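You operate a simulated robot arm through the tools that you are given. There is no shell and no other tool. Be economical: measure what you need, move in short steps, check, and stop when the job is done.

You run a simulated two-armed robot. Do the job below in one go: nothing can be reset, and whatever is moved stays where it is left.

JOB
Open the right drawer of the grey bench, take the shunt marked "62" from the top of the steel table and put it in the left half of the right drawer, then shut the drawer. Pull the left drawer of the grey bench open. Do these in any order.

Only the result counts: the job must be done as asked and must still hold three seconds after the hand-in. Knocking over, shifting, dropping, spilling or breaking anything else fails it.

ROBOT AND FRAMES
Two 7-joint arms with fingered hands on one trunk, on a base that drives. Base frame: it is fixed to the floor where the robot stands at the start and does not move with it; the origin is under the middle of the robot, x ahead of it, y to its left, z up. Lengths are in mm, angles in degrees, forces in N, time in s.
The left shoulder is at the start at [157, 125, 1158], the right one opposite. With the tool pointing down near the work surface each hand reaches from about 100 to 920 mm from the robot's upright axis, wherever it stands, measured 20 degrees to its own side. Places, roughly: left drawer of the grey bench [1700, 1100, 700]; left half of the right drawer [900, -100, 700]; right drawer of the grey bench [800, -100, 700]; shunt [500, 2250, 750]. Payload 3.7 kg a hand.
Tool frame (each hand has its own): the origin (TCP) lies between the finger pads and is the grasp point; the fingertips stand 25 mm ahead of it; z points along the fingers, y is the line along which they close. Largest opening 88 mm; the body of the gripper starts 29 mm behind the TCP. The gripper is a hand of 5 fingers: y runs from the thumb to the fingers, the wrist lies at [-13, -97, -162] in the tool frame.
Orientation is told as [roll, pitch, yaw] about the base's x, y, z axes, in that order, counted from this pose: with the fingers straight down and the wrist toward the robot, the tool's x, y and z point along [0, 1, 0], [1, 0, 0] and [0, 0, -1] of the base frame.

CONTROLS
- The arms move only by the tool arm_command. It takes "left_deltas", "right_deltas" or both (then of equal length, played together; a hand with none holds still); each is a list of rows, each a list of 6 numbers: the shift along the base's x, y, z in units of 150 mm (1.0 is 150 mm), then the turn, a rotation vector about the base's x, y, z in units of 120 degrees (1.0 is 120 degrees). In form: [[dx, dy, dz, wx, wy, wz], ...]. A call has 1 to 12 rows; each row is the pose to reach, as a shift and turn from the pose commanded when the call began. A call with a number of a shift or a turn outside -1 to 1 is refused whole. Rows are played at 5 a second. More than 50 mm and 8.6 degrees between two rows, and nothing of the call is played. A pose out of reach is approached as far as the arm can. The call stops where the force on the tool passes 40 N (or 10 N more than at its start, if that is more) or the arm is blocked; 0.2 s more then pass. In this call time passes only in rows, and 0.2 s behind the last. The reply holds the time, the measured pose of the TCP, the force on the tool along the base axes, the opening and the grip force, in the units named above and with some noise, with the torque about the TCP (base axes, N m) and any sound that the robot's microphone picked up, and new pictures: "show" is both (left out), scene, wrist or none (wrist: the cameras of the hands that moved).
- Cameras (640 x 400 px; columns grow to the right, rows downward): "scene" is now at [247.8, -2.8, 1273.1]; the picture's right is [-0.04, -1.00, 0.00], its down [-0.79, 0.03, -0.61] and it looks along [0.61, -0.02, -0.79] (base axes); focal length 272 px, centre (320, 200). "left" rides on the left gripper at [-59, -79, -105] in its tool frame; the picture's right is [-0.73, -0.32, 0.61], its down [0.62, -0.68, 0.38] and it looks along [0.29, 0.66, 0.70] (tool axes); focal length 234 px, centre (320, 200). "right" rides on the right gripper at [59, -79, -105] in its tool frame; the picture's right is [-0.73, 0.32, -0.61], its down [-0.62, -0.68, 0.38] and it looks along [-0.29, 0.66, 0.70] (tool axes); focal length 234 px, centre (320, 200). There is no depth. A picture from a camera that has moved, and an enlarged one, comes with that camera's place and axes in the base frame and with its lens.
- lift_body(by): slides the trunk up (or, below 0, down) by that many mm; the arms and the scene camera ride with it, the base frame stays. It gives what a move gives, with no picture.
- steer(legs): drives the robot by 1 to 6 legs, each [ahead, left, turn to the left] in mm, mm and degrees, along the robot's own axes; the way and the turn of a leg run together, so that a leg with both is an arc; at most 1500 mm and 180 degrees a leg. The arms and the cameras ride along, it lands a little off, and it stops where it bumps. It gives what a move gives, and a new picture of the scene camera.
- move_fingers(index, middle, ring, little, thumb_bend, thumb_turn, hand): sets how far each is bent, from 0 (flat) to 100 (curled in); at 30 the hand is open as for a grip, at 70 the pads meet at the TCP. One left out holds its place. A second passes; each finger stops where it meets its share of the squeeze, and holds until it gets a number again. It is the only way to open and close the hand. It gives what a move gives, with no picture; readings hold the bend of each and the force on index, middle, ring, little, thumb and palm. thumb_turn goes from beside the hand (0) to across from the fingers (100), as for a grip.
- turn_head(pan, tilt): turns the head with the scene camera to pan (to the left, within 80 degrees either way) and tilt (down, from -29 to 69), counted from straight ahead of the robot. It gives what a move gives, and a new picture of the scene camera.
- zoom(camera, box): a new picture of the part [left, top, right, bottom] of that camera's present view, enlarged. It takes no simulated time.
- close_job(): hands the job in; it is judged then, once.

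Go step by step. Nothing tells you exact positions but the pictures and the camera data: compare them with the known pose of the tool, close in by small moves and look again before you grip or let go. The budget is 165 turns and 260 pictures, counting those below and the enlarged ones. Unless the task says otherwise, let go and move clear before handing in, and close with one line.

The tools are called after "Emit:" by a JSON object that holds its "op" and its "data". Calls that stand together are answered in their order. arm_command: Moves the arms, as the interface text tells. Its arguments: {"type":"object","properties":{"left_deltas":{"type":"array","items":{"type":"array","items":{"type":"number"}}},"right_deltas":{"type":"array","items":{"type":"array","items":{"type":"number"}}},"show":{"type":"string","enum":["both","scene","wrist","none"]}},"required":[]} The other tools are called the same way: lift_body (by) slides the trunk up or down; move_fingers (index, middle, ring, little, thumb_bend, thumb_turn, hand) moves the fingers one by one; steer (legs) drives the base; turn_head (pan, tilt) turns the head that bears the scene camera; zoom (camera, box) takes an enlarged picture of a part of a camera's view; close_job () hands the job in.

At the start:

```text
clock: 0.0
left_tcp_pos: [484.3, 266.0, 916.0]
left_ee_rot: [0.0, 0.0, 0.0]
left_force: [0.3, -1.4, 0.8]
left_wrist_torque: [-0.01, 0.0, 0.0]
left_width: 88.0
left_finger_force: 0.1
left_shape: jaw
left_bend: [30.0, 30.0, 30.0, 30.0, 30.0, 98.0]
left_finger forces: [0.0, 0.0, 0.1, 0.1, 0.1, 0.1]
right_tcp_pos: [577.0, -160.0, 997.5]
right_ee_rot: [0.1, 0.0, 0.0]
right_force: [0.0, 0.1, -0.5]
right_wrist_torque: [-0.04, 0.0, 0.01]
right_width: 87.7
right_finger_force: 0.0
right_shape: jaw
right_bend: [30.0, 30.0, 30.0, 30.0, 30.0, 98.0]
right_finger forces: [0.0, 0.0, 0.0, 0.0, 0.1, 0.1]
trunk travel left (down, up): [-180.0, 236.0]
robot x, y, heading: [-1.4, -0.6, 0.0]
head pan, tilt: [-2.1, 52.1]
```

scene: 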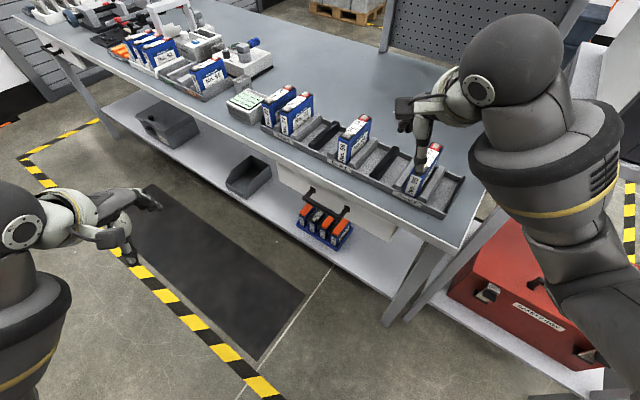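
right: 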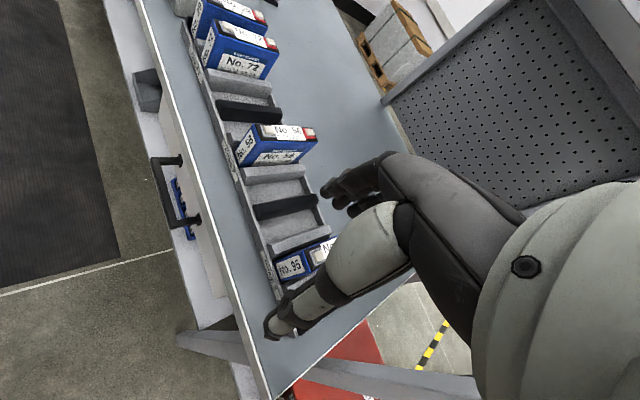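
left: 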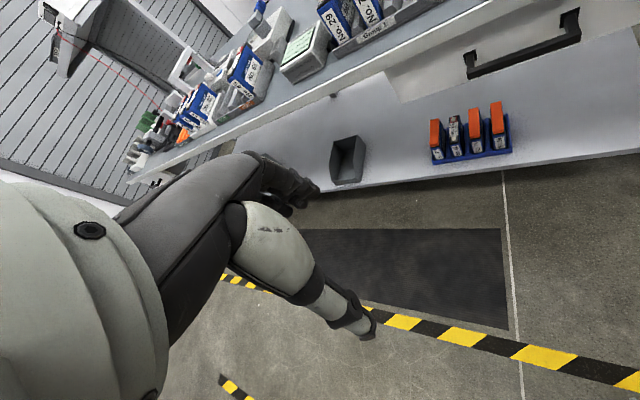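

I see the grey bench running diagonally from front right to far left, with a drawer handle under its front edge; the steel table should be far to the left. I look around with the head first.

Emit:
{"op": "turn_head", "data": {"pan": 30, "tilt": 25}}

Emit:
{"op": "turn_head", "data": {"pan": 78, "tilt": 20}}

```text
clock: 1.0
left_tcp_pos: [484.0, 266.9, 914.8]
left_ee_rot: [-0.1, 0.0, 0.0]
left_force: [0.3, 0.4, -0.5]
left_wrist_torque: [0.04, -0.01, 0.03]
left_width: 87.7
left_finger_force: 0.0
left_shape: jaw
left_bend: [30.0, 30.0, 30.0, 30.0, 30.0, 98.0]
left_finger forces: [0.1, 0.0, 0.0, 0.1, 0.0, 0.1]
right_tcp_pos: [575.7, -159.6, 997.1]
right_ee_rot: [0.1, 0.0, 0.0]
right_force: [-0.9, -1.0, -0.6]
right_wrist_torque: [0.03, 0.0, -0.04]
right_width: 87.7
right_finger_force: 0.0
right_shape: jaw
right_bend: [30.0, 30.0, 30.0, 30.0, 30.0, 98.0]
right_finger forces: [0.1, 0.1, 0.1, 0.0, 0.0, 0.1]
trunk travel left (down, up): [-180.0, 236.0]
robot x, y, heading: [3.6, -4.6, 0.0]
head pan, tilt: [30.0, 25.0]
camera scene: at [252.6, 45.9, 1313.2], right [0.5, -0.87, 0.0], down [-0.37, -0.21, -0.91], along [0.79, 0.45, -0.42], focal length 272 px, centre (320, 200)
```

scene: 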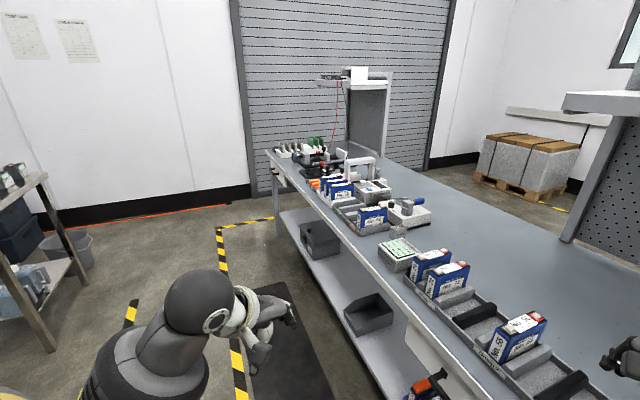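

```text
clock: 2.1
left_tcp_pos: [484.4, 267.5, 915.2]
left_ee_rot: [0.0, 0.0, 0.1]
left_force: [0.4, -0.5, 0.2]
left_wrist_torque: [-0.02, -0.04, -0.05]
left_width: 87.8
left_finger_force: 0.0
left_shape: jaw
left_bend: [30.0, 30.0, 30.0, 30.0, 30.0, 98.0]
left_finger forces: [0.0, 0.0, 0.0, 0.1, 0.0, 0.0]
right_tcp_pos: [577.0, -159.5, 998.1]
right_ee_rot: [0.0, 0.0, -0.1]
right_force: [0.0, -0.3, -0.3]
right_wrist_torque: [0.0, -0.01, 0.02]
right_width: 87.7
right_finger_force: 0.0
right_shape: jaw
right_bend: [30.0, 30.0, 30.0, 30.0, 30.0, 98.0]
right_finger forces: [0.1, 0.0, 0.1, 0.0, 0.0, 0.0]
trunk travel left (down, up): [-180.0, 236.0]
robot x, y, heading: [0.5, 1.2, -0.0]
head pan, tilt: [78.0, 20.0]
camera scene: at [192.3, 91.0, 1321.4], right [0.98, -0.21, 0.0], down [-0.07, -0.33, -0.94], along [0.2, 0.92, -0.34], focal length 272 px, centre (320, 200)
```

scene: 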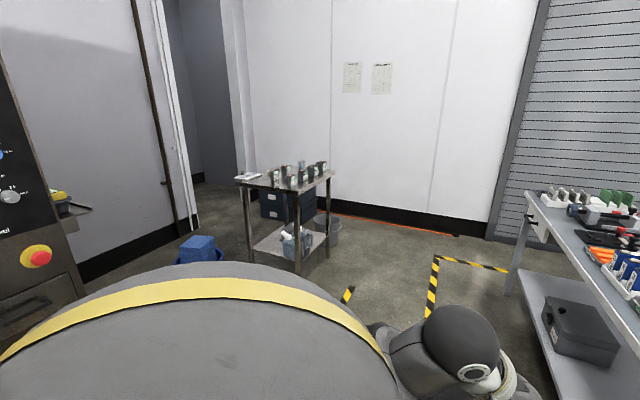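

The steel table with several shunts stands to the left. I enlarge the table to see the shapes before planning the drive.

Emit:
{"op": "zoom", "data": {"camera": "scene", "box": [220, 140, 360, 230]}}

Emit:
{"op": "turn_head", "data": {"pan": -10, "tilt": 65}}

```text
4.44 times, centred on (290, 185) of scene
camera zoom: at [192.3, 91.0, 1321.4], right [0.98, -0.21, 0.0], down [-0.07, -0.33, -0.94], along [0.2, 0.92, -0.34], focal length 1210 px, centre (453, 267)
```

zoom: 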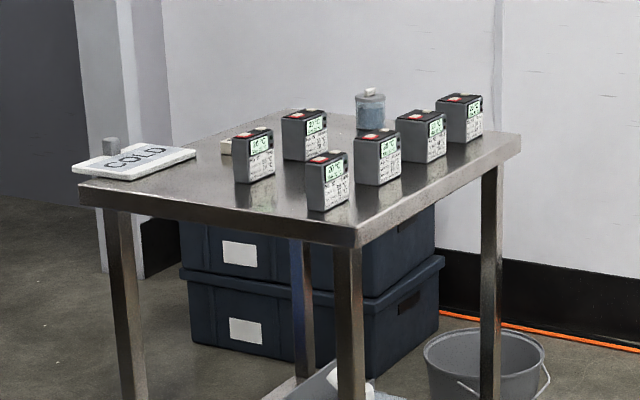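

```text
clock: 3.8
left_tcp_pos: [483.5, 266.5, 915.3]
left_ee_rot: [0.0, 0.0, 0.1]
left_force: [-0.4, 0.1, -0.1]
left_wrist_torque: [-0.01, 0.02, -0.02]
left_width: 87.4
left_finger_force: 0.1
left_shape: jaw
left_bend: [30.0, 30.0, 30.0, 30.0, 30.0, 98.0]
left_finger forces: [0.0, 0.1, 0.1, 0.0, 0.0, 0.1]
right_tcp_pos: [575.1, -160.3, 997.1]
right_ee_rot: [-0.1, 0.0, 0.1]
right_force: [-0.8, 0.1, 0.4]
right_wrist_torque: [0.0, -0.03, 0.02]
right_width: 87.5
right_finger_force: 0.0
right_shape: jaw
right_bend: [30.0, 30.0, 30.0, 30.0, 30.0, 98.0]
right_finger forces: [0.1, 0.1, 0.0, 0.0, 0.0, 0.0]
trunk travel left (down, up): [-180.0, 236.0]
robot x, y, heading: [-1.4, 2.0, -0.1]
head pan, tilt: [-10.0, 65.0]
camera scene: at [244.9, 24.8, 1274.9], right [0.33, -0.95, 0.0], down [-0.73, -0.25, -0.63], along [0.6, 0.21, -0.77], focal length 272 px, centre (320, 200)
```

scene: 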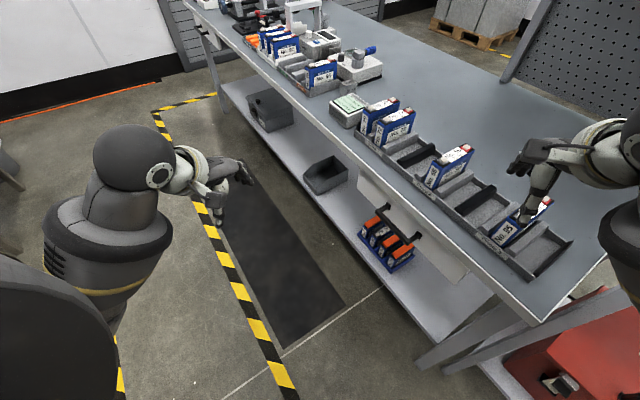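

The table lies about two metres to the left, with the shunts' labels facing the aisle. I back off from the bench, turn and drive toward a spot in front of the table.

Emit:
{"op": "steer", "data": {"legs": [[-120, 90, 0], [0, 0, 58], [1200, 0, 0]]}}

Emit:
{"op": "turn_head", "data": {"pan": 40, "tilt": 30}}

```text
clock: 13.4
left_tcp_pos: [542.8, 1660.9, 914.9]
left_ee_rot: [-0.1, 0.0, 58.1]
left_force: [-1.0, -0.1, -0.1]
left_wrist_torque: [-0.03, 0.03, 0.03]
left_width: 87.5
left_finger_force: 0.1
left_shape: jaw
left_bend: [30.0, 30.0, 30.0, 30.0, 30.0, 98.0]
left_finger forces: [0.0, 0.0, 0.1, 0.1, 0.0, 0.0]
right_tcp_pos: [952.8, 1512.1, 997.9]
right_ee_rot: [0.0, 0.0, 58.1]
right_force: [-0.4, 0.1, -0.6]
right_wrist_torque: [0.0, 0.0, 0.01]
right_width: 87.8
right_finger_force: 0.0
right_shape: jaw
right_bend: [30.0, 30.0, 30.0, 30.0, 30.0, 98.0]
right_finger forces: [0.0, 0.1, 0.0, 0.0, 0.0, 0.1]
trunk travel left (down, up): [-180.0, 236.0]
robot x, y, heading: [506.9, 1107.9, 58.1]
head pan, tilt: [-10.0, 65.0]
camera scene: at [623.0, 1329.3, 1274.7], right [0.97, -0.25, 0.0], down [-0.19, -0.75, -0.63], along [0.16, 0.61, -0.78], focal length 272 px, centre (320, 200)
```

scene: 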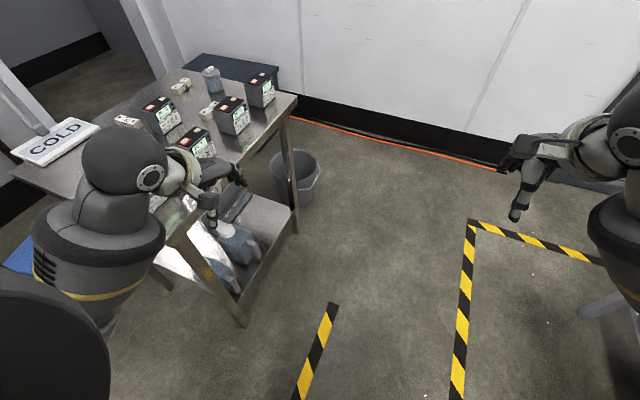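

```text
clock: 14.6
left_tcp_pos: [541.7, 1661.0, 915.6]
left_ee_rot: [-0.1, 0.0, 58.2]
left_force: [0.0, -0.7, 0.5]
left_wrist_torque: [0.01, -0.02, 0.01]
left_width: 87.6
left_finger_force: 0.0
left_shape: jaw
left_bend: [30.0, 30.0, 30.0, 30.0, 30.0, 98.0]
left_finger forces: [0.0, 0.0, 0.1, 0.1, 0.0, 0.0]
right_tcp_pos: [953.2, 1512.3, 998.3]
right_ee_rot: [0.0, -0.1, 58.1]
right_force: [0.4, 0.2, 0.6]
right_wrist_torque: [-0.01, 0.03, 0.0]
right_width: 87.6
right_finger_force: 0.0
right_shape: jaw
right_bend: [30.0, 30.0, 30.0, 30.0, 30.0, 98.0]
right_finger forces: [0.0, 0.1, 0.0, 0.0, 0.1, 0.0]
trunk travel left (down, up): [-180.0, 236.0]
robot x, y, heading: [511.4, 1108.9, 58.2]
head pan, tilt: [40.0, 30.0]
camera scene: at [591.2, 1344.9, 1305.3], right [0.99, 0.14, 0.0], down [0.07, -0.5, -0.87], along [-0.12, 0.86, -0.5], focal length 272 px, centre (320, 200)
```

scene: 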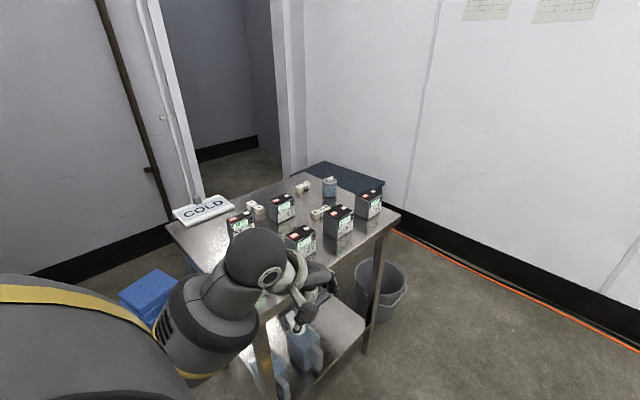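

The table top comes out at z ≈ 805, its aisle-side edge about 620 mm long. I drive to a point facing its middle, staying clear while turning.

Emit:
{"op": "steer", "data": {"legs": [[866, -277, 0], [0, 0, 85]]}}

Emit:
{"op": "turn_head", "data": {"pan": 10, "tilt": 40}}

```text
clock: 23.1
left_tcp_pos: [664.1, 1774.9, 915.7]
left_ee_rot: [0.0, -0.1, 144.3]
left_force: [0.3, -0.8, -0.8]
left_wrist_torque: [-0.01, 0.01, -0.02]
left_width: 87.7
left_finger_force: 0.1
left_shape: jaw
left_bend: [30.0, 30.0, 30.0, 30.0, 30.0, 98.0]
left_finger forces: [0.0, 0.0, 0.1, 0.1, 0.0, 0.1]
right_tcp_pos: [839.7, 2174.2, 997.5]
right_ee_rot: [-0.1, 0.0, 144.2]
right_force: [0.7, -0.2, 0.0]
right_wrist_torque: [0.02, -0.02, 0.02]
right_width: 87.7
right_finger_force: 0.0
right_shape: jaw
right_bend: [30.0, 30.0, 30.0, 30.0, 30.0, 98.0]
right_finger forces: [0.0, 0.1, 0.0, 0.0, 0.1, 0.1]
trunk travel left (down, up): [-180.0, 236.0]
robot x, y, heading: [1211.1, 1708.8, 144.1]
head pan, tilt: [40.0, 30.0]
camera scene: at [981.7, 1802.6, 1305.3], right [-0.07, 1.0, 0.0], down [0.5, 0.04, -0.87], along [-0.86, -0.06, -0.5], focal length 272 px, centre (320, 200)
```

scene: 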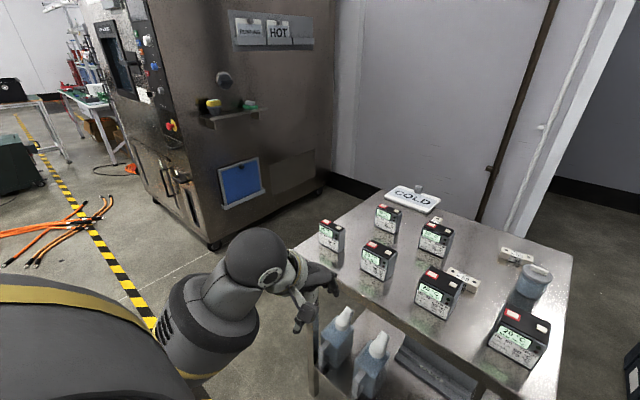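

```text
clock: 24.0
left_tcp_pos: [665.7, 1773.2, 914.9]
left_ee_rot: [0.0, 0.0, 144.2]
left_force: [-1.0, -1.0, -0.5]
left_wrist_torque: [0.01, 0.01, 0.01]
left_width: 87.8
left_finger_force: 0.0
left_shape: jaw
left_bend: [30.0, 30.0, 30.0, 30.0, 30.0, 98.0]
left_finger forces: [0.1, 0.0, 0.0, 0.0, 0.1, 0.0]
right_tcp_pos: [839.5, 2175.4, 997.6]
right_ee_rot: [0.0, 0.0, 144.3]
right_force: [0.8, -0.9, -0.3]
right_wrist_torque: [0.02, 0.0, 0.03]
right_width: 87.4
right_finger_force: 0.1
right_shape: jaw
right_bend: [30.0, 30.0, 30.0, 30.0, 30.0, 98.0]
right_finger forces: [0.0, 0.0, 0.1, 0.0, 0.1, 0.1]
trunk travel left (down, up): [-180.0, 236.0]
robot x, y, heading: [1215.0, 1712.2, 144.1]
head pan, tilt: [10.0, 40.0]
camera scene: at [995.4, 1846.2, 1290.0], right [0.43, 0.9, 0.0], down [0.58, -0.28, -0.77], along [-0.69, 0.33, -0.64], focal length 272 px, centre (320, 200)
```

scene: 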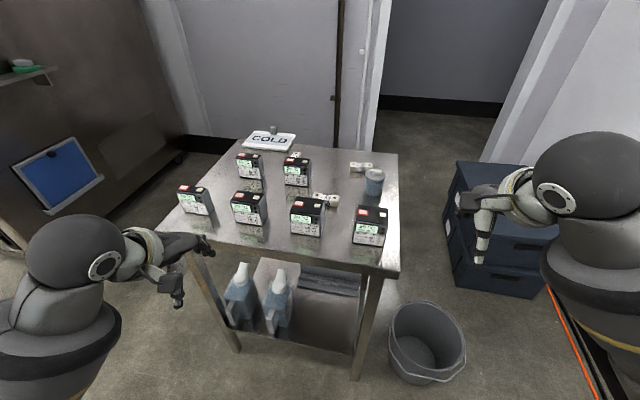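

The six shunts are in clear view with their labels toward me. I enlarge to read the numbers.

Emit:
{"op": "zoom", "data": {"camera": "scene", "box": [170, 145, 250, 235]}}

Emit:
{"op": "zoom", "data": {"camera": "scene", "box": [220, 145, 320, 215]}}

Emit:
{"op": "zoom", "data": {"camera": "scene", "box": [270, 180, 400, 260]}}

```text
4.44 times, centred on (210, 190) of scene
camera zoom: at [995.4, 1846.2, 1290.0], right [0.43, 0.9, 0.0], down [0.58, -0.28, -0.77], along [-0.69, 0.33, -0.64], focal length 1210 px, centre (809, 244)
```

zoom: 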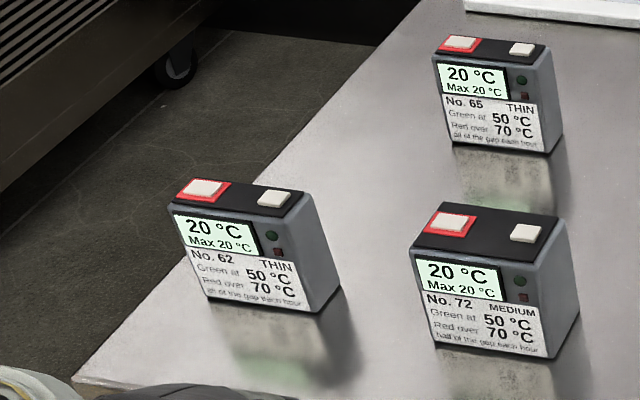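

```text
5.71 times, centred on (270, 180) of scene
camera zoom: at [995.4, 1846.2, 1290.0], right [0.43, 0.9, 0.0], down [0.58, -0.28, -0.77], along [-0.69, 0.33, -0.64], focal length 1556 px, centre (606, 314)
```

zoom: 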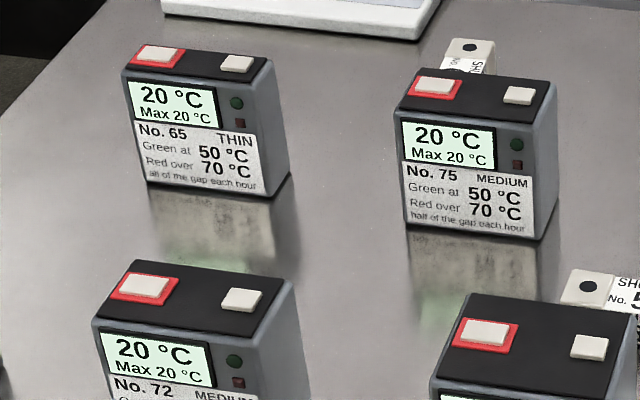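

```text
4.92 times, centred on (335, 220) of scene
camera zoom: at [995.4, 1846.2, 1290.0], right [0.43, 0.9, 0.0], down [0.58, -0.28, -0.77], along [-0.69, 0.33, -0.64], focal length 1340 px, centre (246, 102)
```

zoom: 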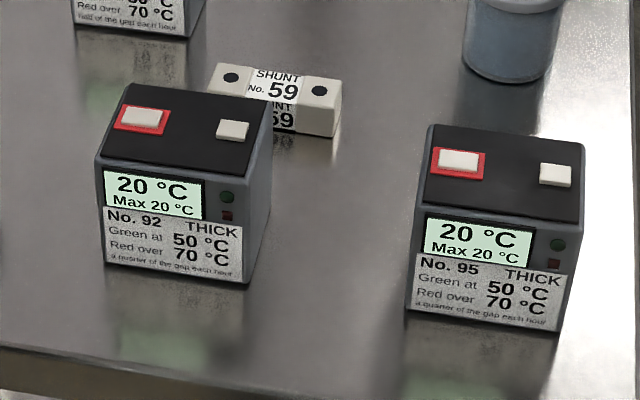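

The black blocks are thermo-monitors, not shunts; the shunts are the small white blocks ("SHUNT No. 59" etc.). I look at the other two.

Emit:
{"op": "zoom", "data": {"camera": "scene", "box": [340, 150, 390, 185]}}

Emit:
{"op": "zoom", "data": {"camera": "scene", "box": [280, 140, 320, 165]}}

Emit:
{"op": "zoom", "data": {"camera": "scene", "box": [230, 125, 310, 175]}}

```text
11.43 times, centred on (365, 168) of scene
camera zoom: at [995.4, 1846.2, 1290.0], right [0.43, 0.9, 0.0], down [0.58, -0.28, -0.77], along [-0.69, 0.33, -0.64], focal length 3111 px, centre (-194, 571)
```

zoom: 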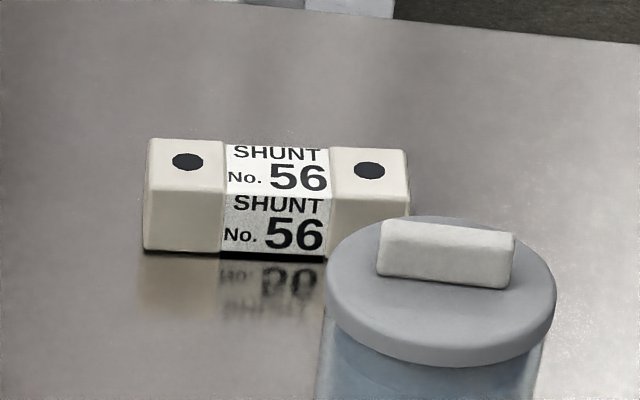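

```text
16.00 times, centred on (300, 152) of scene
camera zoom: at [995.4, 1846.2, 1290.0], right [0.43, 0.9, 0.0], down [0.58, -0.28, -0.77], along [-0.69, 0.33, -0.64], focal length 4355 px, centre (640, 960)
```

zoom: 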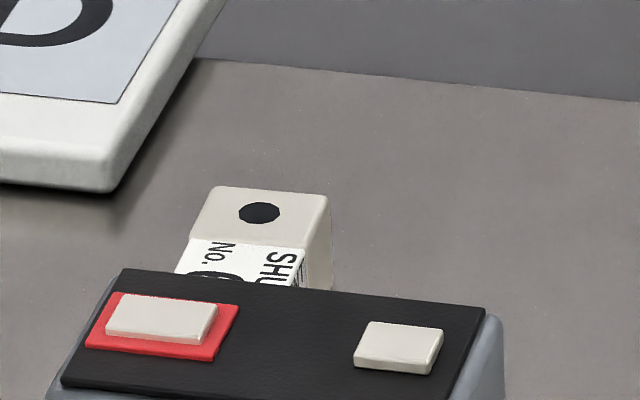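

```text
8.00 times, centred on (270, 150) of scene
camera zoom: at [995.4, 1846.2, 1290.0], right [0.43, 0.9, 0.0], down [0.58, -0.28, -0.77], along [-0.69, 0.33, -0.64], focal length 2178 px, centre (720, 600)
```

zoom: 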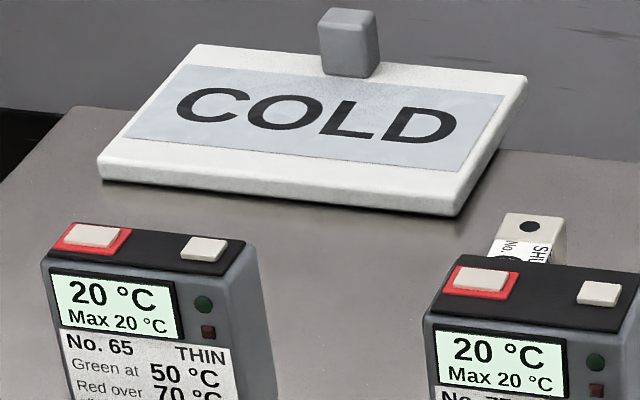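

The third shunt is hidden behind monitor No. 75 and must be 62. I raise the trunk for a view over it and to clear the hands above the monitors.

Emit:
{"op": "lift_body", "data": {"by": 200}}

Emit:
{"op": "steer", "data": {"legs": [[200, 60, 0]]}}

Emit:
{"op": "turn_head", "data": {"pan": 10, "tilt": 50}}

```text
clock: 26.2
left_tcp_pos: [664.6, 1774.5, 1114.6]
left_ee_rot: [0.0, 0.1, 144.2]
left_force: [0.1, 0.4, 0.7]
left_wrist_torque: [0.01, 0.0, -0.04]
left_width: 87.8
left_finger_force: 0.0
left_shape: jaw
left_bend: [30.0, 30.0, 30.0, 30.0, 30.0, 98.0]
left_finger forces: [0.0, 0.1, 0.0, 0.0, 0.0, 0.0]
right_tcp_pos: [839.4, 2173.9, 1196.9]
right_ee_rot: [0.0, 0.0, 144.2]
right_force: [-0.7, -0.2, -0.3]
right_wrist_torque: [0.05, -0.01, 0.01]
right_width: 87.7
right_finger_force: 0.1
right_shape: jaw
right_bend: [30.0, 30.0, 30.0, 30.0, 30.0, 98.0]
right_finger forces: [0.0, 0.0, 0.0, 0.0, 0.1, 0.1]
trunk travel left (down, up): [-380.0, 36.0]
robot x, y, heading: [1214.6, 1705.5, 144.1]
head pan, tilt: [10.0, 40.0]
```

```text
clock: 27.9
left_tcp_pos: [465.8, 1842.3, 1116.1]
left_ee_rot: [-0.1, 0.1, 144.4]
left_force: [0.2, 0.0, 0.1]
left_wrist_torque: [0.03, 0.02, 0.0]
left_width: 87.7
left_finger_force: 0.1
left_shape: jaw
left_bend: [30.0, 30.0, 30.0, 30.0, 30.0, 98.0]
left_finger forces: [0.0, 0.0, 0.0, 0.0, 0.0, 0.0]
right_tcp_pos: [639.8, 2242.0, 1197.5]
right_ee_rot: [0.1, -0.1, 144.3]
right_force: [0.3, -0.4, 0.4]
right_wrist_torque: [0.0, -0.02, -0.02]
right_width: 87.2
right_finger_force: 0.1
right_shape: jaw
right_bend: [30.0, 30.0, 30.0, 30.0, 30.0, 98.0]
right_finger forces: [0.0, 0.0, 0.0, 0.0, 0.1, 0.0]
trunk travel left (down, up): [-380.0, 36.0]
robot x, y, heading: [1014.4, 1775.6, 144.1]
head pan, tilt: [10.0, 40.0]
camera scene: at [905.9, 1835.2, 1497.9], right [0.43, 0.9, 0.0], down [0.58, -0.28, -0.77], along [-0.69, 0.33, -0.64], focal length 272 px, centre (320, 200)
```

scene: 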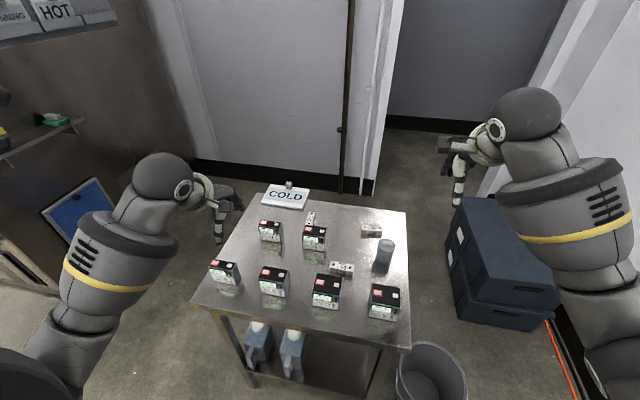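

```text
clock: 28.6
left_tcp_pos: [466.6, 1841.5, 1116.3]
left_ee_rot: [-0.1, 0.0, 144.2]
left_force: [-0.3, -0.5, 0.2]
left_wrist_torque: [0.02, 0.0, 0.0]
left_width: 87.7
left_finger_force: 0.1
left_shape: jaw
left_bend: [30.0, 30.0, 30.0, 30.0, 30.0, 98.0]
left_finger forces: [0.0, 0.0, 0.1, 0.0, 0.1, 0.0]
right_tcp_pos: [642.1, 2240.6, 1196.6]
right_ee_rot: [0.0, 0.0, 144.3]
right_force: [0.6, 1.1, 0.0]
right_wrist_torque: [0.0, 0.01, 0.0]
right_width: 87.8
right_finger_force: 0.1
right_shape: jaw
right_bend: [30.0, 30.0, 30.0, 30.0, 30.0, 98.0]
right_finger forces: [0.0, 0.2, 0.0, 0.0, 0.0, 0.0]
trunk travel left (down, up): [-380.0, 36.0]
robot x, y, heading: [1013.3, 1772.8, 144.1]
head pan, tilt: [10.0, 50.0]
camera scene: at [914.2, 1831.4, 1483.9], right [0.43, 0.9, 0.0], down [0.69, -0.33, -0.64], along [-0.58, 0.28, -0.77], focal length 272 px, centre (320, 200)
```

scene: 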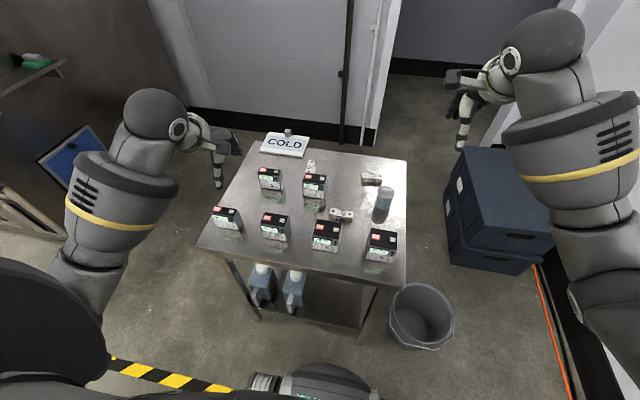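

Emit:
{"op": "zoom", "data": {"camera": "scene", "box": [270, 145, 350, 195]}}

Emit:
{"op": "zoom", "data": {"camera": "scene", "box": [200, 130, 410, 270]}}

```text
8.00 times, centred on (310, 170) of scene
camera zoom: at [914.2, 1831.4, 1483.9], right [0.43, 0.9, 0.0], down [0.69, -0.33, -0.64], along [-0.58, 0.28, -0.77], focal length 2178 px, centre (400, 440)
```

zoom: 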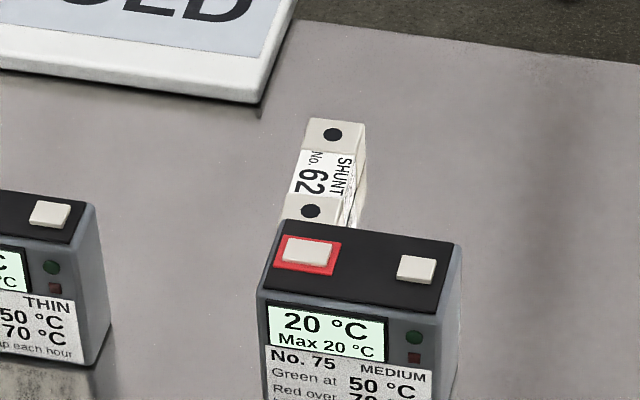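

```text
2.86 times, centred on (305, 200) of scene
camera zoom: at [914.2, 1831.4, 1483.9], right [0.43, 0.9, 0.0], down [0.69, -0.33, -0.64], along [-0.58, 0.28, -0.77], focal length 778 px, centre (363, 200)
```

zoom: 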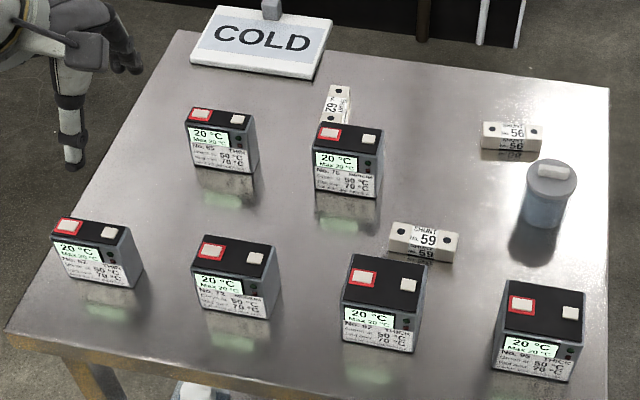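

Shunt 62 is confirmed at about [276, 2102, 835 top], its length pointing along my heading, with a gap to monitor 75. I swing the left hand toward it at height, turned 90° so that it closes across the shunt's width.

Emit:
{"op": "arm_command", "data": {"left_deltas": [[-0.073, 0.091, 0, 0, 0, -0.068], [-0.145, 0.182, 0, 0, 0, -0.136], [-0.218, 0.273, 0, 0, 0, -0.205], [-0.291, 0.364, 0, 0, 0, -0.273], [-0.364, 0.455, 0, 0, 0, -0.341], [-0.436, 0.545, 0, 0, 0, -0.409], [-0.509, 0.636, 0, 0, 0, -0.477], [-0.582, 0.727, 0, 0, 0, -0.545], [-0.655, 0.818, 0, 0, 0, -0.614], [-0.727, 0.909, 0, 0, 0, -0.682], [-0.8, 1.0, 0, 0, 0, -0.75]]}}

```text
clock: 31.0
left_tcp_pos: [366.1, 1978.5, 1119.0]
left_ee_rot: [0.1, 0.0, 54.1]
left_force: [-0.3, -0.1, 0.6]
left_wrist_torque: [0.04, 0.04, -0.02]
left_width: 87.5
left_finger_force: 0.0
left_shape: jaw
left_bend: [30.0, 30.0, 30.0, 30.0, 30.0, 98.0]
left_finger forces: [0.0, 0.0, 0.1, 0.0, 0.0, 0.1]
left hand out of reach, approached as far as the arm can: row 11
right_tcp_pos: [640.8, 2240.0, 1197.4]
right_ee_rot: [0.0, 0.0, 144.3]
right_force: [0.4, 0.3, -0.1]
right_wrist_torque: [0.03, -0.03, 0.01]
right_width: 87.6
right_finger_force: 0.0
right_shape: jaw
right_bend: [30.0, 30.0, 30.0, 30.0, 30.0, 98.0]
right_finger forces: [0.1, 0.0, 0.0, 0.0, 0.0, 0.0]
trunk travel left (down, up): [-380.0, 36.0]
robot x, y, heading: [1019.3, 1775.3, 144.2]
head pan, tilt: [10.0, 50.0]
camera scene: at [914.2, 1830.3, 1483.9], right [0.43, 0.9, 0.0], down [0.69, -0.33, -0.64], along [-0.58, 0.28, -0.77], focal length 272 px, centre (320, 200)
camera left: at [365.8, 1880.8, 1223.7], right [0.4, -0.69, -0.61], down [-0.91, -0.19, -0.38], along [0.15, 0.7, -0.7], focal length 234 px, centre (320, 200)
```

scene: 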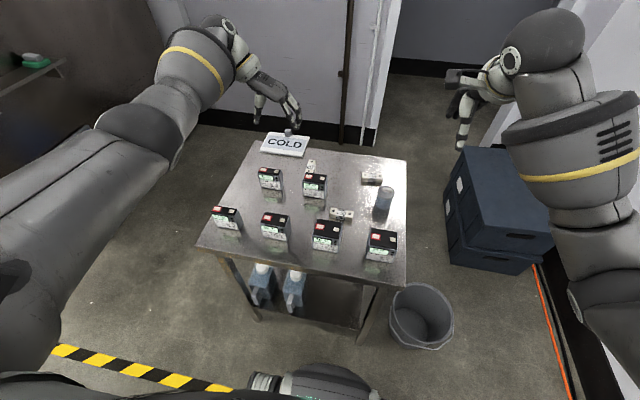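
left: 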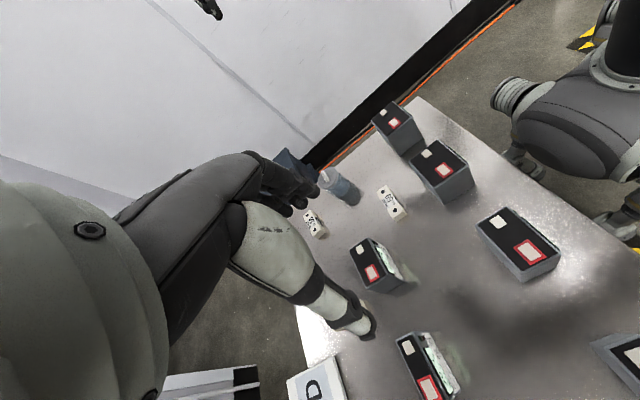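

The reach is at its limit from this side. The table's left end is nearer to the shunt and lets the hand close along my forward direction, so I pull the hand back and drive round to that end.

Emit:
{"op": "arm_command", "data": {"left_deltas": [[0.073, -0.091, 0, 0, 0, 0.068], [0.145, -0.182, 0, 0, 0, 0.136], [0.218, -0.273, 0, 0, 0, 0.205], [0.291, -0.364, 0, 0, 0, 0.273], [0.364, -0.455, 0, 0, 0, 0.341], [0.436, -0.545, 0, 0, 0, 0.409], [0.509, -0.636, 0, 0, 0, 0.477], [0.582, -0.727, 0, 0, 0, 0.545], [0.655, -0.818, 0, 0, 0, 0.614], [0.727, -0.909, 0, 0, 0, 0.682], [0.8, -1.0, 0, 0, 0, 0.75]], "show": "none"}}

Emit:
{"op": "steer", "data": {"legs": [[-220, 0, 0], [0, 950, 0], [0, 0, -90]]}}

Emit:
{"op": "turn_head", "data": {"pan": 50, "tilt": 35}}

```text
clock: 33.4
left_tcp_pos: [485.5, 1829.2, 1118.4]
left_ee_rot: [0.1, 0.0, 144.5]
left_force: [0.0, -0.6, -0.1]
left_wrist_torque: [0.0, 0.0, -0.01]
left_width: 87.6
left_finger_force: 0.0
left_shape: jaw
left_bend: [30.0, 30.0, 30.0, 30.0, 30.0, 98.0]
left_finger forces: [0.0, 0.0, 0.0, 0.0, 0.0, 0.0]
right_tcp_pos: [641.6, 2242.2, 1196.8]
right_ee_rot: [0.0, -0.1, 144.2]
right_force: [0.3, -0.1, -1.1]
right_wrist_torque: [-0.01, -0.02, -0.01]
right_width: 87.7
right_finger_force: 0.0
right_shape: jaw
right_bend: [30.0, 30.0, 30.0, 30.0, 30.0, 98.0]
right_finger forces: [0.0, 0.1, 0.0, 0.0, 0.1, 0.0]
trunk travel left (down, up): [-380.0, 36.0]
robot x, y, heading: [1016.8, 1773.7, 144.3]
head pan, tilt: [10.0, 50.0]
```

```text
clock: 43.4
left_tcp_pos: [692.6, 1408.1, 1117.0]
left_ee_rot: [-0.1, -0.1, 54.9]
left_force: [-0.3, -0.3, 1.2]
left_wrist_torque: [-0.02, 0.04, -0.02]
left_width: 87.9
left_finger_force: 0.1
left_shape: jaw
left_bend: [30.0, 30.0, 30.0, 30.0, 30.0, 98.0]
left_finger forces: [0.0, 0.0, 0.0, 0.1, 0.0, 0.0]
right_tcp_pos: [1104.8, 1254.4, 1197.6]
right_ee_rot: [-0.1, 0.0, 54.8]
right_force: [-0.6, 0.7, 0.5]
right_wrist_torque: [0.02, -0.02, 0.0]
right_width: 87.8
right_finger_force: 0.1
right_shape: jaw
right_bend: [30.0, 30.0, 30.0, 30.0, 30.0, 98.0]
right_finger forces: [0.1, 0.0, 0.0, 0.0, 0.0, 0.0]
trunk travel left (down, up): [-380.0, 36.0]
robot x, y, heading: [640.4, 880.9, 55.1]
head pan, tilt: [10.0, 50.0]
camera scene: at [697.2, 976.9, 1483.8], right [0.91, -0.42, 0.0], down [-0.33, -0.69, -0.64], along [0.27, 0.58, -0.77], focal length 272 px, centre (320, 200)
```

scene: 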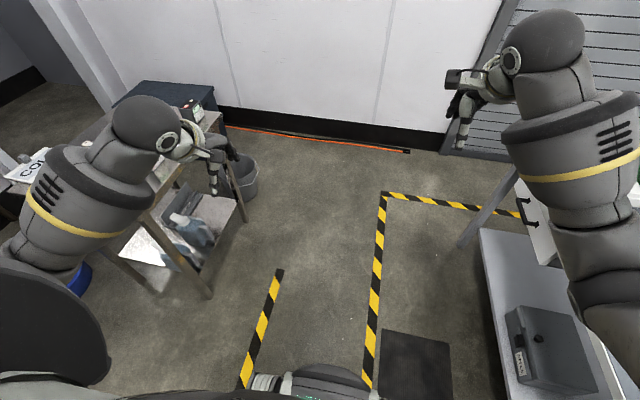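

```text
clock: 44.5
left_tcp_pos: [691.8, 1408.2, 1117.4]
left_ee_rot: [0.0, 0.0, 54.9]
left_force: [-0.6, -0.6, 0.5]
left_wrist_torque: [-0.02, 0.01, 0.01]
left_width: 87.7
left_finger_force: 0.0
left_shape: jaw
left_bend: [30.0, 30.0, 30.0, 30.0, 30.0, 98.0]
left_finger forces: [0.0, 0.0, 0.0, 0.0, 0.2, 0.0]
right_tcp_pos: [1103.9, 1255.2, 1197.7]
right_ee_rot: [0.0, 0.0, 54.9]
right_force: [1.1, 0.0, 0.7]
right_wrist_torque: [-0.06, 0.02, -0.03]
right_width: 87.7
right_finger_force: 0.0
right_shape: jaw
right_bend: [30.0, 30.0, 30.0, 30.0, 30.0, 98.0]
right_finger forces: [0.0, 0.1, 0.0, 0.1, 0.1, 0.1]
trunk travel left (down, up): [-380.0, 36.0]
robot x, y, heading: [639.7, 873.4, 54.8]
head pan, tilt: [50.0, 35.0]
camera scene: at [641.9, 992.3, 1505.5], right [0.97, 0.26, 0.0], down [0.15, -0.55, -0.82], along [-0.21, 0.79, -0.57], focal length 272 px, centre (320, 200)
```

scene: 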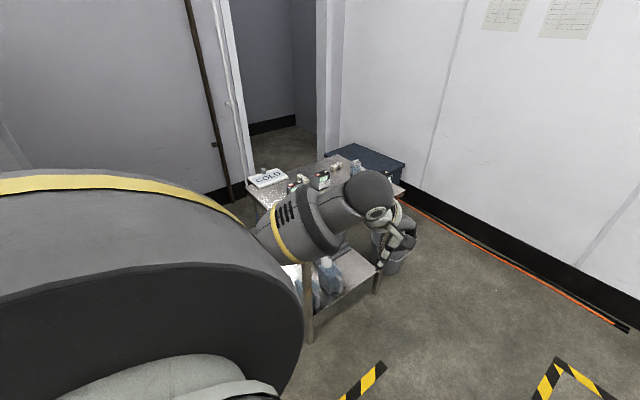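

The way along the table's left end looks clear, apart from a blue bucket at its far corner. I slide left.

Emit:
{"op": "steer", "data": {"legs": [[0, 850, 0]]}}

Emit:
{"op": "turn_head", "data": {"pan": 10, "tilt": 45}}

```text
clock: 48.9
left_tcp_pos: [9.3, 1885.8, 1118.4]
left_ee_rot: [0.0, 0.0, 55.0]
left_force: [-0.1, 0.0, -0.1]
left_wrist_torque: [0.03, 0.01, 0.0]
left_width: 87.8
left_finger_force: 0.1
left_shape: jaw
left_bend: [30.0, 30.0, 30.0, 30.0, 30.0, 98.0]
left_finger forces: [0.1, 0.1, 0.0, 0.1, 0.0, 0.0]
right_tcp_pos: [422.8, 1733.4, 1196.7]
right_ee_rot: [0.0, -0.1, 55.0]
right_force: [-0.3, 0.8, 0.8]
right_wrist_torque: [-0.02, 0.01, 0.03]
right_width: 87.5
right_finger_force: 0.1
right_shape: jaw
right_bend: [30.0, 30.0, 30.0, 30.0, 30.0, 98.0]
right_finger forces: [0.0, 0.0, 0.0, 0.1, 0.0, 0.0]
trunk travel left (down, up): [-380.0, 36.0]
robot x, y, heading: [-36.3, 1355.2, 54.9]
head pan, tilt: [50.0, 35.0]
camera scene: at [-39.5, 1470.1, 1505.6], right [0.97, 0.26, 0.0], down [0.15, -0.55, -0.82], along [-0.21, 0.79, -0.57], focal length 272 px, centre (320, 200)
```

scene: 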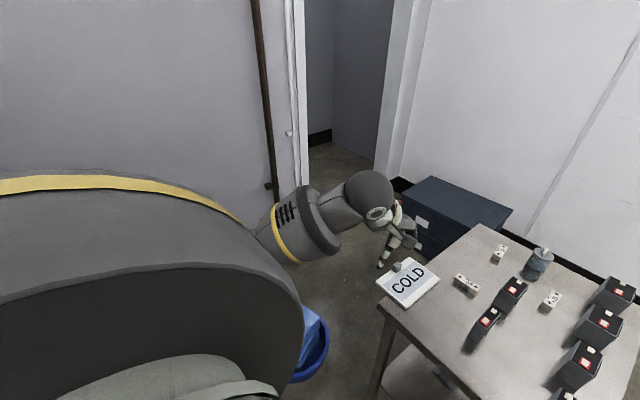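

```text
clock: 50.0
left_tcp_pos: [9.7, 1884.8, 1117.6]
left_ee_rot: [0.0, 0.1, 55.0]
left_force: [-0.3, 0.1, -0.1]
left_wrist_torque: [0.05, -0.01, 0.01]
left_width: 87.5
left_finger_force: 0.1
left_shape: jaw
left_bend: [30.0, 30.0, 30.0, 30.0, 30.0, 98.0]
left_finger forces: [0.0, 0.0, 0.0, 0.1, 0.0, 0.0]
right_tcp_pos: [423.0, 1732.8, 1197.0]
right_ee_rot: [0.0, 0.0, 55.0]
right_force: [0.1, 0.4, 0.1]
right_wrist_torque: [-0.02, 0.02, 0.0]
right_width: 87.9
right_finger_force: 0.0
right_shape: jaw
right_bend: [30.0, 30.0, 30.0, 30.0, 30.0, 98.0]
right_finger forces: [0.0, 0.0, 0.0, 0.0, 0.0, 0.0]
trunk travel left (down, up): [-380.0, 36.0]
robot x, y, heading: [-39.4, 1353.9, 55.0]
head pan, tilt: [10.0, 45.0]
camera scene: at [17.9, 1458.6, 1490.8], right [0.91, -0.42, 0.0], down [-0.3, -0.64, -0.71], along [0.3, 0.64, -0.71], focal length 272 px, centre (320, 200)
```

scene: 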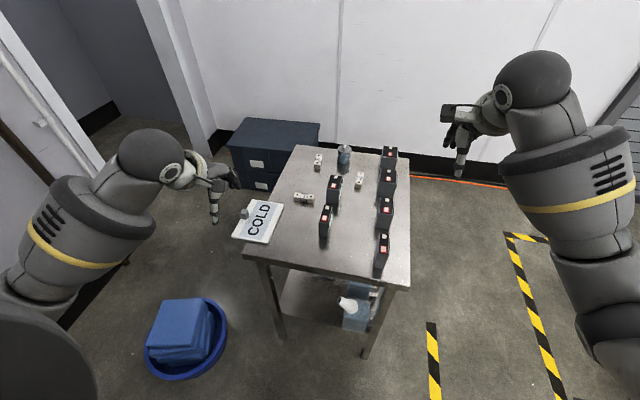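

The shunt's side is free on this end, with the COLD plate to its left. I zoom to locate shunt 62 precisely.

Emit:
{"op": "zoom", "data": {"camera": "scene", "box": [260, 160, 360, 222]}}

```text
6.40 times, centred on (310, 191) of scene
camera zoom: at [17.9, 1458.6, 1490.8], right [0.91, -0.42, 0.0], down [-0.3, -0.64, -0.71], along [0.3, 0.64, -0.71], focal length 1742 px, centre (384, 258)
```

zoom: 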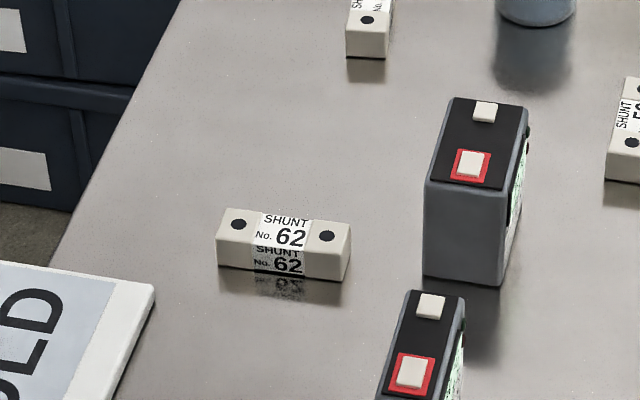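

Triangulation from two sides puts shunt 62's top centre at about [260, 2110, 821], closing direction at yaw ≈ 55°. I drive 160 mm forward, then set the left hand above it.

Emit:
{"op": "steer", "data": {"legs": [[160, 0, 0]]}}

Emit:
{"op": "turn_head", "data": {"pan": 15, "tilt": 50}}

```text
clock: 51.4
left_tcp_pos: [102.3, 2016.6, 1117.5]
left_ee_rot: [0.0, 0.0, 54.9]
left_force: [0.4, 0.3, 0.3]
left_wrist_torque: [0.02, 0.0, -0.01]
left_width: 87.7
left_finger_force: 0.1
left_shape: jaw
left_bend: [30.0, 30.0, 30.0, 30.0, 30.0, 98.0]
left_finger forces: [0.1, 0.0, 0.0, 0.0, 0.1, 0.0]
right_tcp_pos: [516.3, 1863.5, 1198.0]
right_ee_rot: [-0.1, 0.0, 54.9]
right_force: [0.0, -0.4, 0.1]
right_wrist_torque: [-0.02, 0.0, 0.0]
right_width: 87.8
right_finger_force: 0.0
right_shape: jaw
right_bend: [30.0, 30.0, 30.0, 30.0, 30.0, 98.0]
right_finger forces: [0.0, 0.1, 0.0, 0.0, 0.1, 0.0]
trunk travel left (down, up): [-380.0, 36.0]
robot x, y, heading: [52.5, 1484.1, 54.8]
head pan, tilt: [10.0, 45.0]
camera scene: at [110.2, 1589.8, 1490.7], right [0.91, -0.42, 0.0], down [-0.3, -0.64, -0.71], along [0.3, 0.64, -0.71], focal length 272 px, centre (320, 200)
```

scene: 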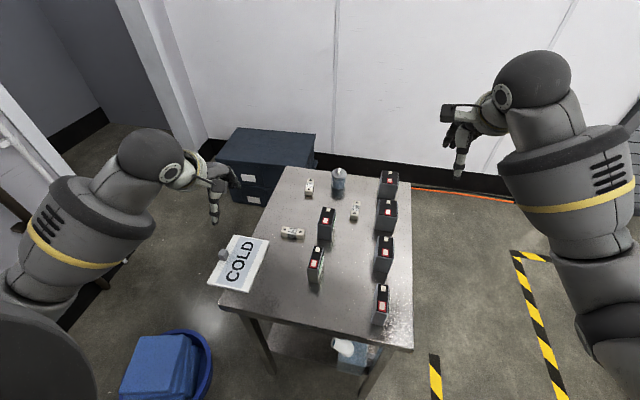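

```text
clock: 52.1
left_tcp_pos: [101.2, 2016.6, 1117.0]
left_ee_rot: [-0.1, -0.1, 55.0]
left_force: [0.1, 0.4, 0.4]
left_wrist_torque: [-0.02, -0.01, 0.0]
left_width: 87.7
left_finger_force: 0.1
left_shape: jaw
left_bend: [30.0, 30.0, 30.0, 30.0, 30.0, 98.0]
left_finger forces: [0.0, 0.0, 0.1, 0.0, 0.0, 0.0]
right_tcp_pos: [514.1, 1862.6, 1198.5]
right_ee_rot: [0.0, 0.0, 54.8]
right_force: [0.6, -0.7, 0.3]
right_wrist_torque: [-0.02, 0.03, 0.0]
right_width: 87.6
right_finger_force: 0.0
right_shape: jaw
right_bend: [30.0, 30.0, 30.0, 30.0, 30.0, 98.0]
right_finger forces: [0.0, 0.0, 0.1, 0.1, 0.1, 0.1]
trunk travel left (down, up): [-380.0, 36.0]
robot x, y, heading: [52.4, 1482.9, 54.7]
head pan, tilt: [15.0, 50.0]
camera scene: at [101.5, 1587.4, 1483.9], right [0.94, -0.34, 0.0], down [-0.26, -0.72, -0.64], along [0.22, 0.6, -0.77], focal length 272 px, centre (320, 200)
```

scene: 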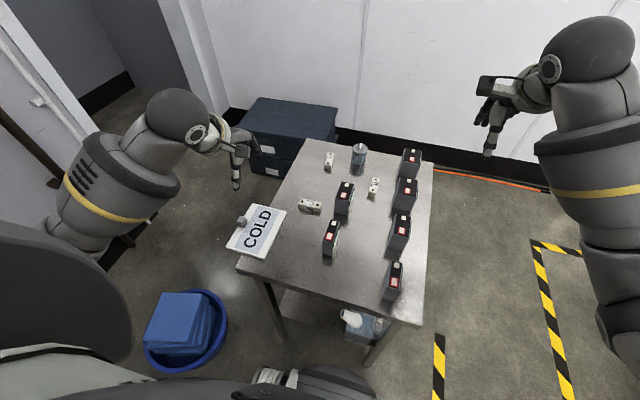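

I lower the trunk by 150 mm (hands stay well above everything), then move the left hand over the shunt.

Emit:
{"op": "lift_body", "data": {"by": -150}}

Emit:
{"op": "arm_command", "data": {"left_deltas": [[0.25, 0.15, 0, 0, 0, 0], [0.5, 0.3, 0, 0, 0, 0], [0.75, 0.45, 0, 0, 0, 0], [1.0, 0.6, 0, 0, 0, 0]]}}

```text
clock: 53.8
left_tcp_pos: [102.5, 2015.2, 967.8]
left_ee_rot: [0.1, 0.0, 54.9]
left_force: [-0.1, -0.2, 0.4]
left_wrist_torque: [-0.03, -0.03, 0.0]
left_width: 87.6
left_finger_force: 0.0
left_shape: jaw
left_bend: [30.0, 30.0, 30.0, 30.0, 30.0, 98.0]
left_finger forces: [0.0, 0.0, 0.0, 0.1, 0.1, 0.0]
right_tcp_pos: [514.9, 1863.2, 1048.1]
right_ee_rot: [0.0, -0.1, 54.8]
right_force: [-0.5, -0.2, -0.2]
right_wrist_torque: [0.0, 0.04, -0.02]
right_width: 87.7
right_finger_force: 0.0
right_shape: jaw
right_bend: [30.0, 30.0, 30.0, 30.0, 30.0, 98.0]
right_finger forces: [0.0, 0.1, 0.0, 0.0, 0.1, 0.0]
trunk travel left (down, up): [-230.0, 186.0]
robot x, y, heading: [50.5, 1483.8, 54.6]
head pan, tilt: [15.0, 50.0]
```

```text
clock: 54.8
left_tcp_pos: [251.7, 2105.7, 967.5]
left_ee_rot: [0.1, 0.0, 55.0]
left_force: [-0.3, 0.1, 0.4]
left_wrist_torque: [0.02, -0.01, 0.01]
left_width: 87.7
left_finger_force: 0.0
left_shape: jaw
left_bend: [30.0, 30.0, 30.0, 30.0, 30.0, 98.0]
left_finger forces: [0.0, 0.0, 0.0, 0.0, 0.1, 0.0]
right_tcp_pos: [515.9, 1863.0, 1046.4]
right_ee_rot: [0.0, 0.1, 54.9]
right_force: [0.4, 0.0, 0.4]
right_wrist_torque: [-0.06, 0.02, -0.02]
right_width: 87.5
right_finger_force: 0.2
right_shape: jaw
right_bend: [30.0, 30.0, 30.0, 30.0, 30.0, 98.0]
right_finger forces: [0.0, 0.0, 0.0, 0.0, 0.1, 0.0]
trunk travel left (down, up): [-230.0, 186.0]
robot x, y, heading: [57.8, 1484.1, 54.8]
head pan, tilt: [15.0, 50.0]
camera scene: at [149.5, 1654.9, 1329.6], right [0.94, -0.34, 0.0], down [-0.26, -0.72, -0.64], along [0.22, 0.6, -0.77], focal length 272 px, centre (320, 200)
camera left: at [254.3, 2007.7, 1073.2], right [0.41, -0.68, -0.61], down [-0.9, -0.2, -0.38], along [0.14, 0.7, -0.7], focal length 234 px, centre (320, 200)
```

scene: 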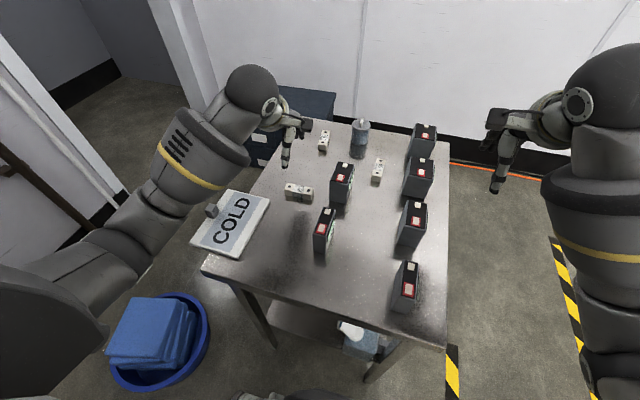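
left: 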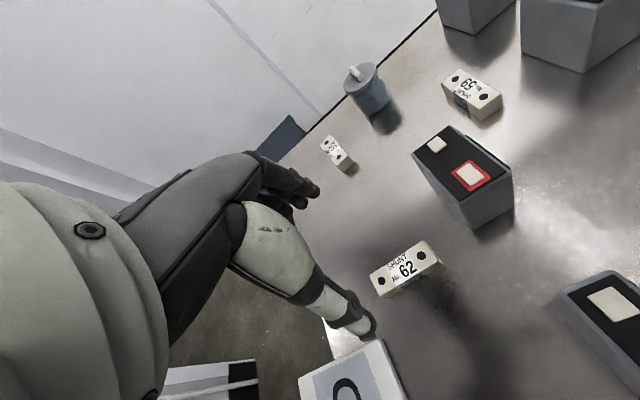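

The wrist camera confirms the shunt's centre at about [261, 2110], long axis at right angles to the closing direction. I align and descend to just above it.

Emit:
{"op": "arm_command", "data": {"left_deltas": [[0.06, 0.03, -0.2, 0, 0, 0], [0.06, 0.03, -0.4, 0, 0, 0], [0.06, 0.03, -0.6, 0, 0, 0], [0.06, 0.03, -0.75, 0, 0, 0]]}}

Emit:
{"op": "zoom", "data": {"camera": "left", "box": [220, 150, 480, 350]}}

```text
clock: 55.8
left_tcp_pos: [260.9, 2109.9, 854.3]
left_ee_rot: [-0.1, 0.0, 54.9]
left_force: [0.2, -0.5, 0.2]
left_wrist_torque: [0.02, 0.0, 0.0]
left_width: 87.6
left_finger_force: 0.0
left_shape: jaw
left_bend: [30.0, 30.0, 30.0, 30.0, 30.0, 98.0]
left_finger forces: [0.0, 0.0, 0.1, 0.1, 0.0, 0.0]
right_tcp_pos: [515.0, 1861.5, 1047.7]
right_ee_rot: [0.0, 0.0, 54.9]
right_force: [0.9, -0.1, -0.3]
right_wrist_torque: [0.02, -0.03, 0.02]
right_width: 87.9
right_finger_force: 0.1
right_shape: jaw
right_bend: [30.0, 30.0, 30.0, 30.0, 30.0, 98.0]
right_finger forces: [0.1, 0.0, 0.1, 0.0, 0.1, 0.1]
trunk travel left (down, up): [-230.0, 186.0]
robot x, y, heading: [54.5, 1482.9, 55.0]
head pan, tilt: [15.0, 50.0]
camera scene: at [148.7, 1654.7, 1329.7], right [0.94, -0.34, 0.0], down [-0.26, -0.72, -0.64], along [0.22, 0.6, -0.77], focal length 272 px, centre (320, 200)
camera left: at [262.2, 2011.9, 959.8], right [0.41, -0.68, -0.61], down [-0.9, -0.2, -0.38], along [0.14, 0.7, -0.7], focal length 234 px, centre (320, 200)
```

scene: 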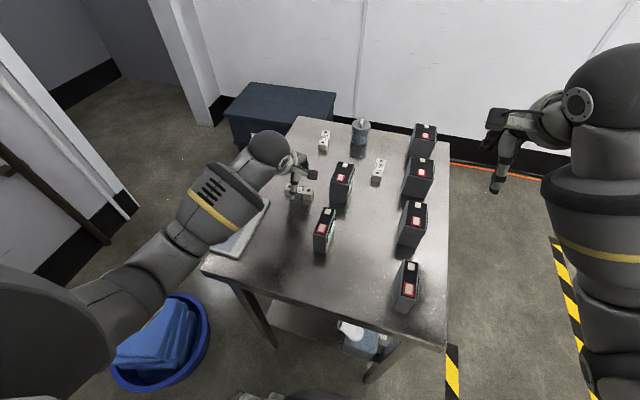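
left: 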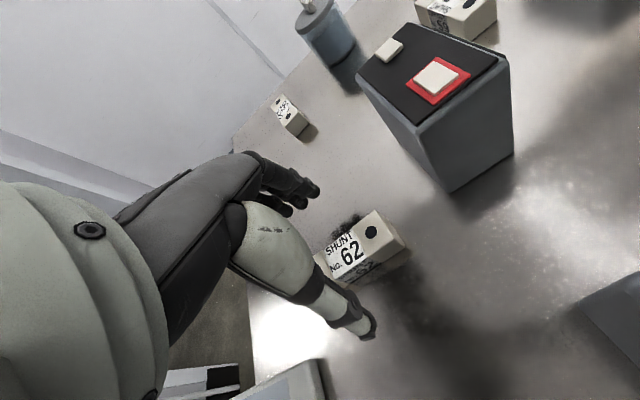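

```text
2.00 times, centred on (350, 250) of left
camera zoom: at [262.2, 2011.9, 959.8], right [0.41, -0.68, -0.61], down [-0.9, -0.2, -0.38], along [0.14, 0.7, -0.7], focal length 468 px, centre (260, 100)
```

zoom: 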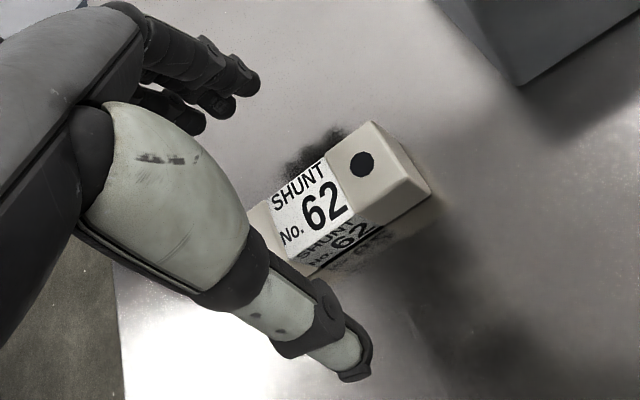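

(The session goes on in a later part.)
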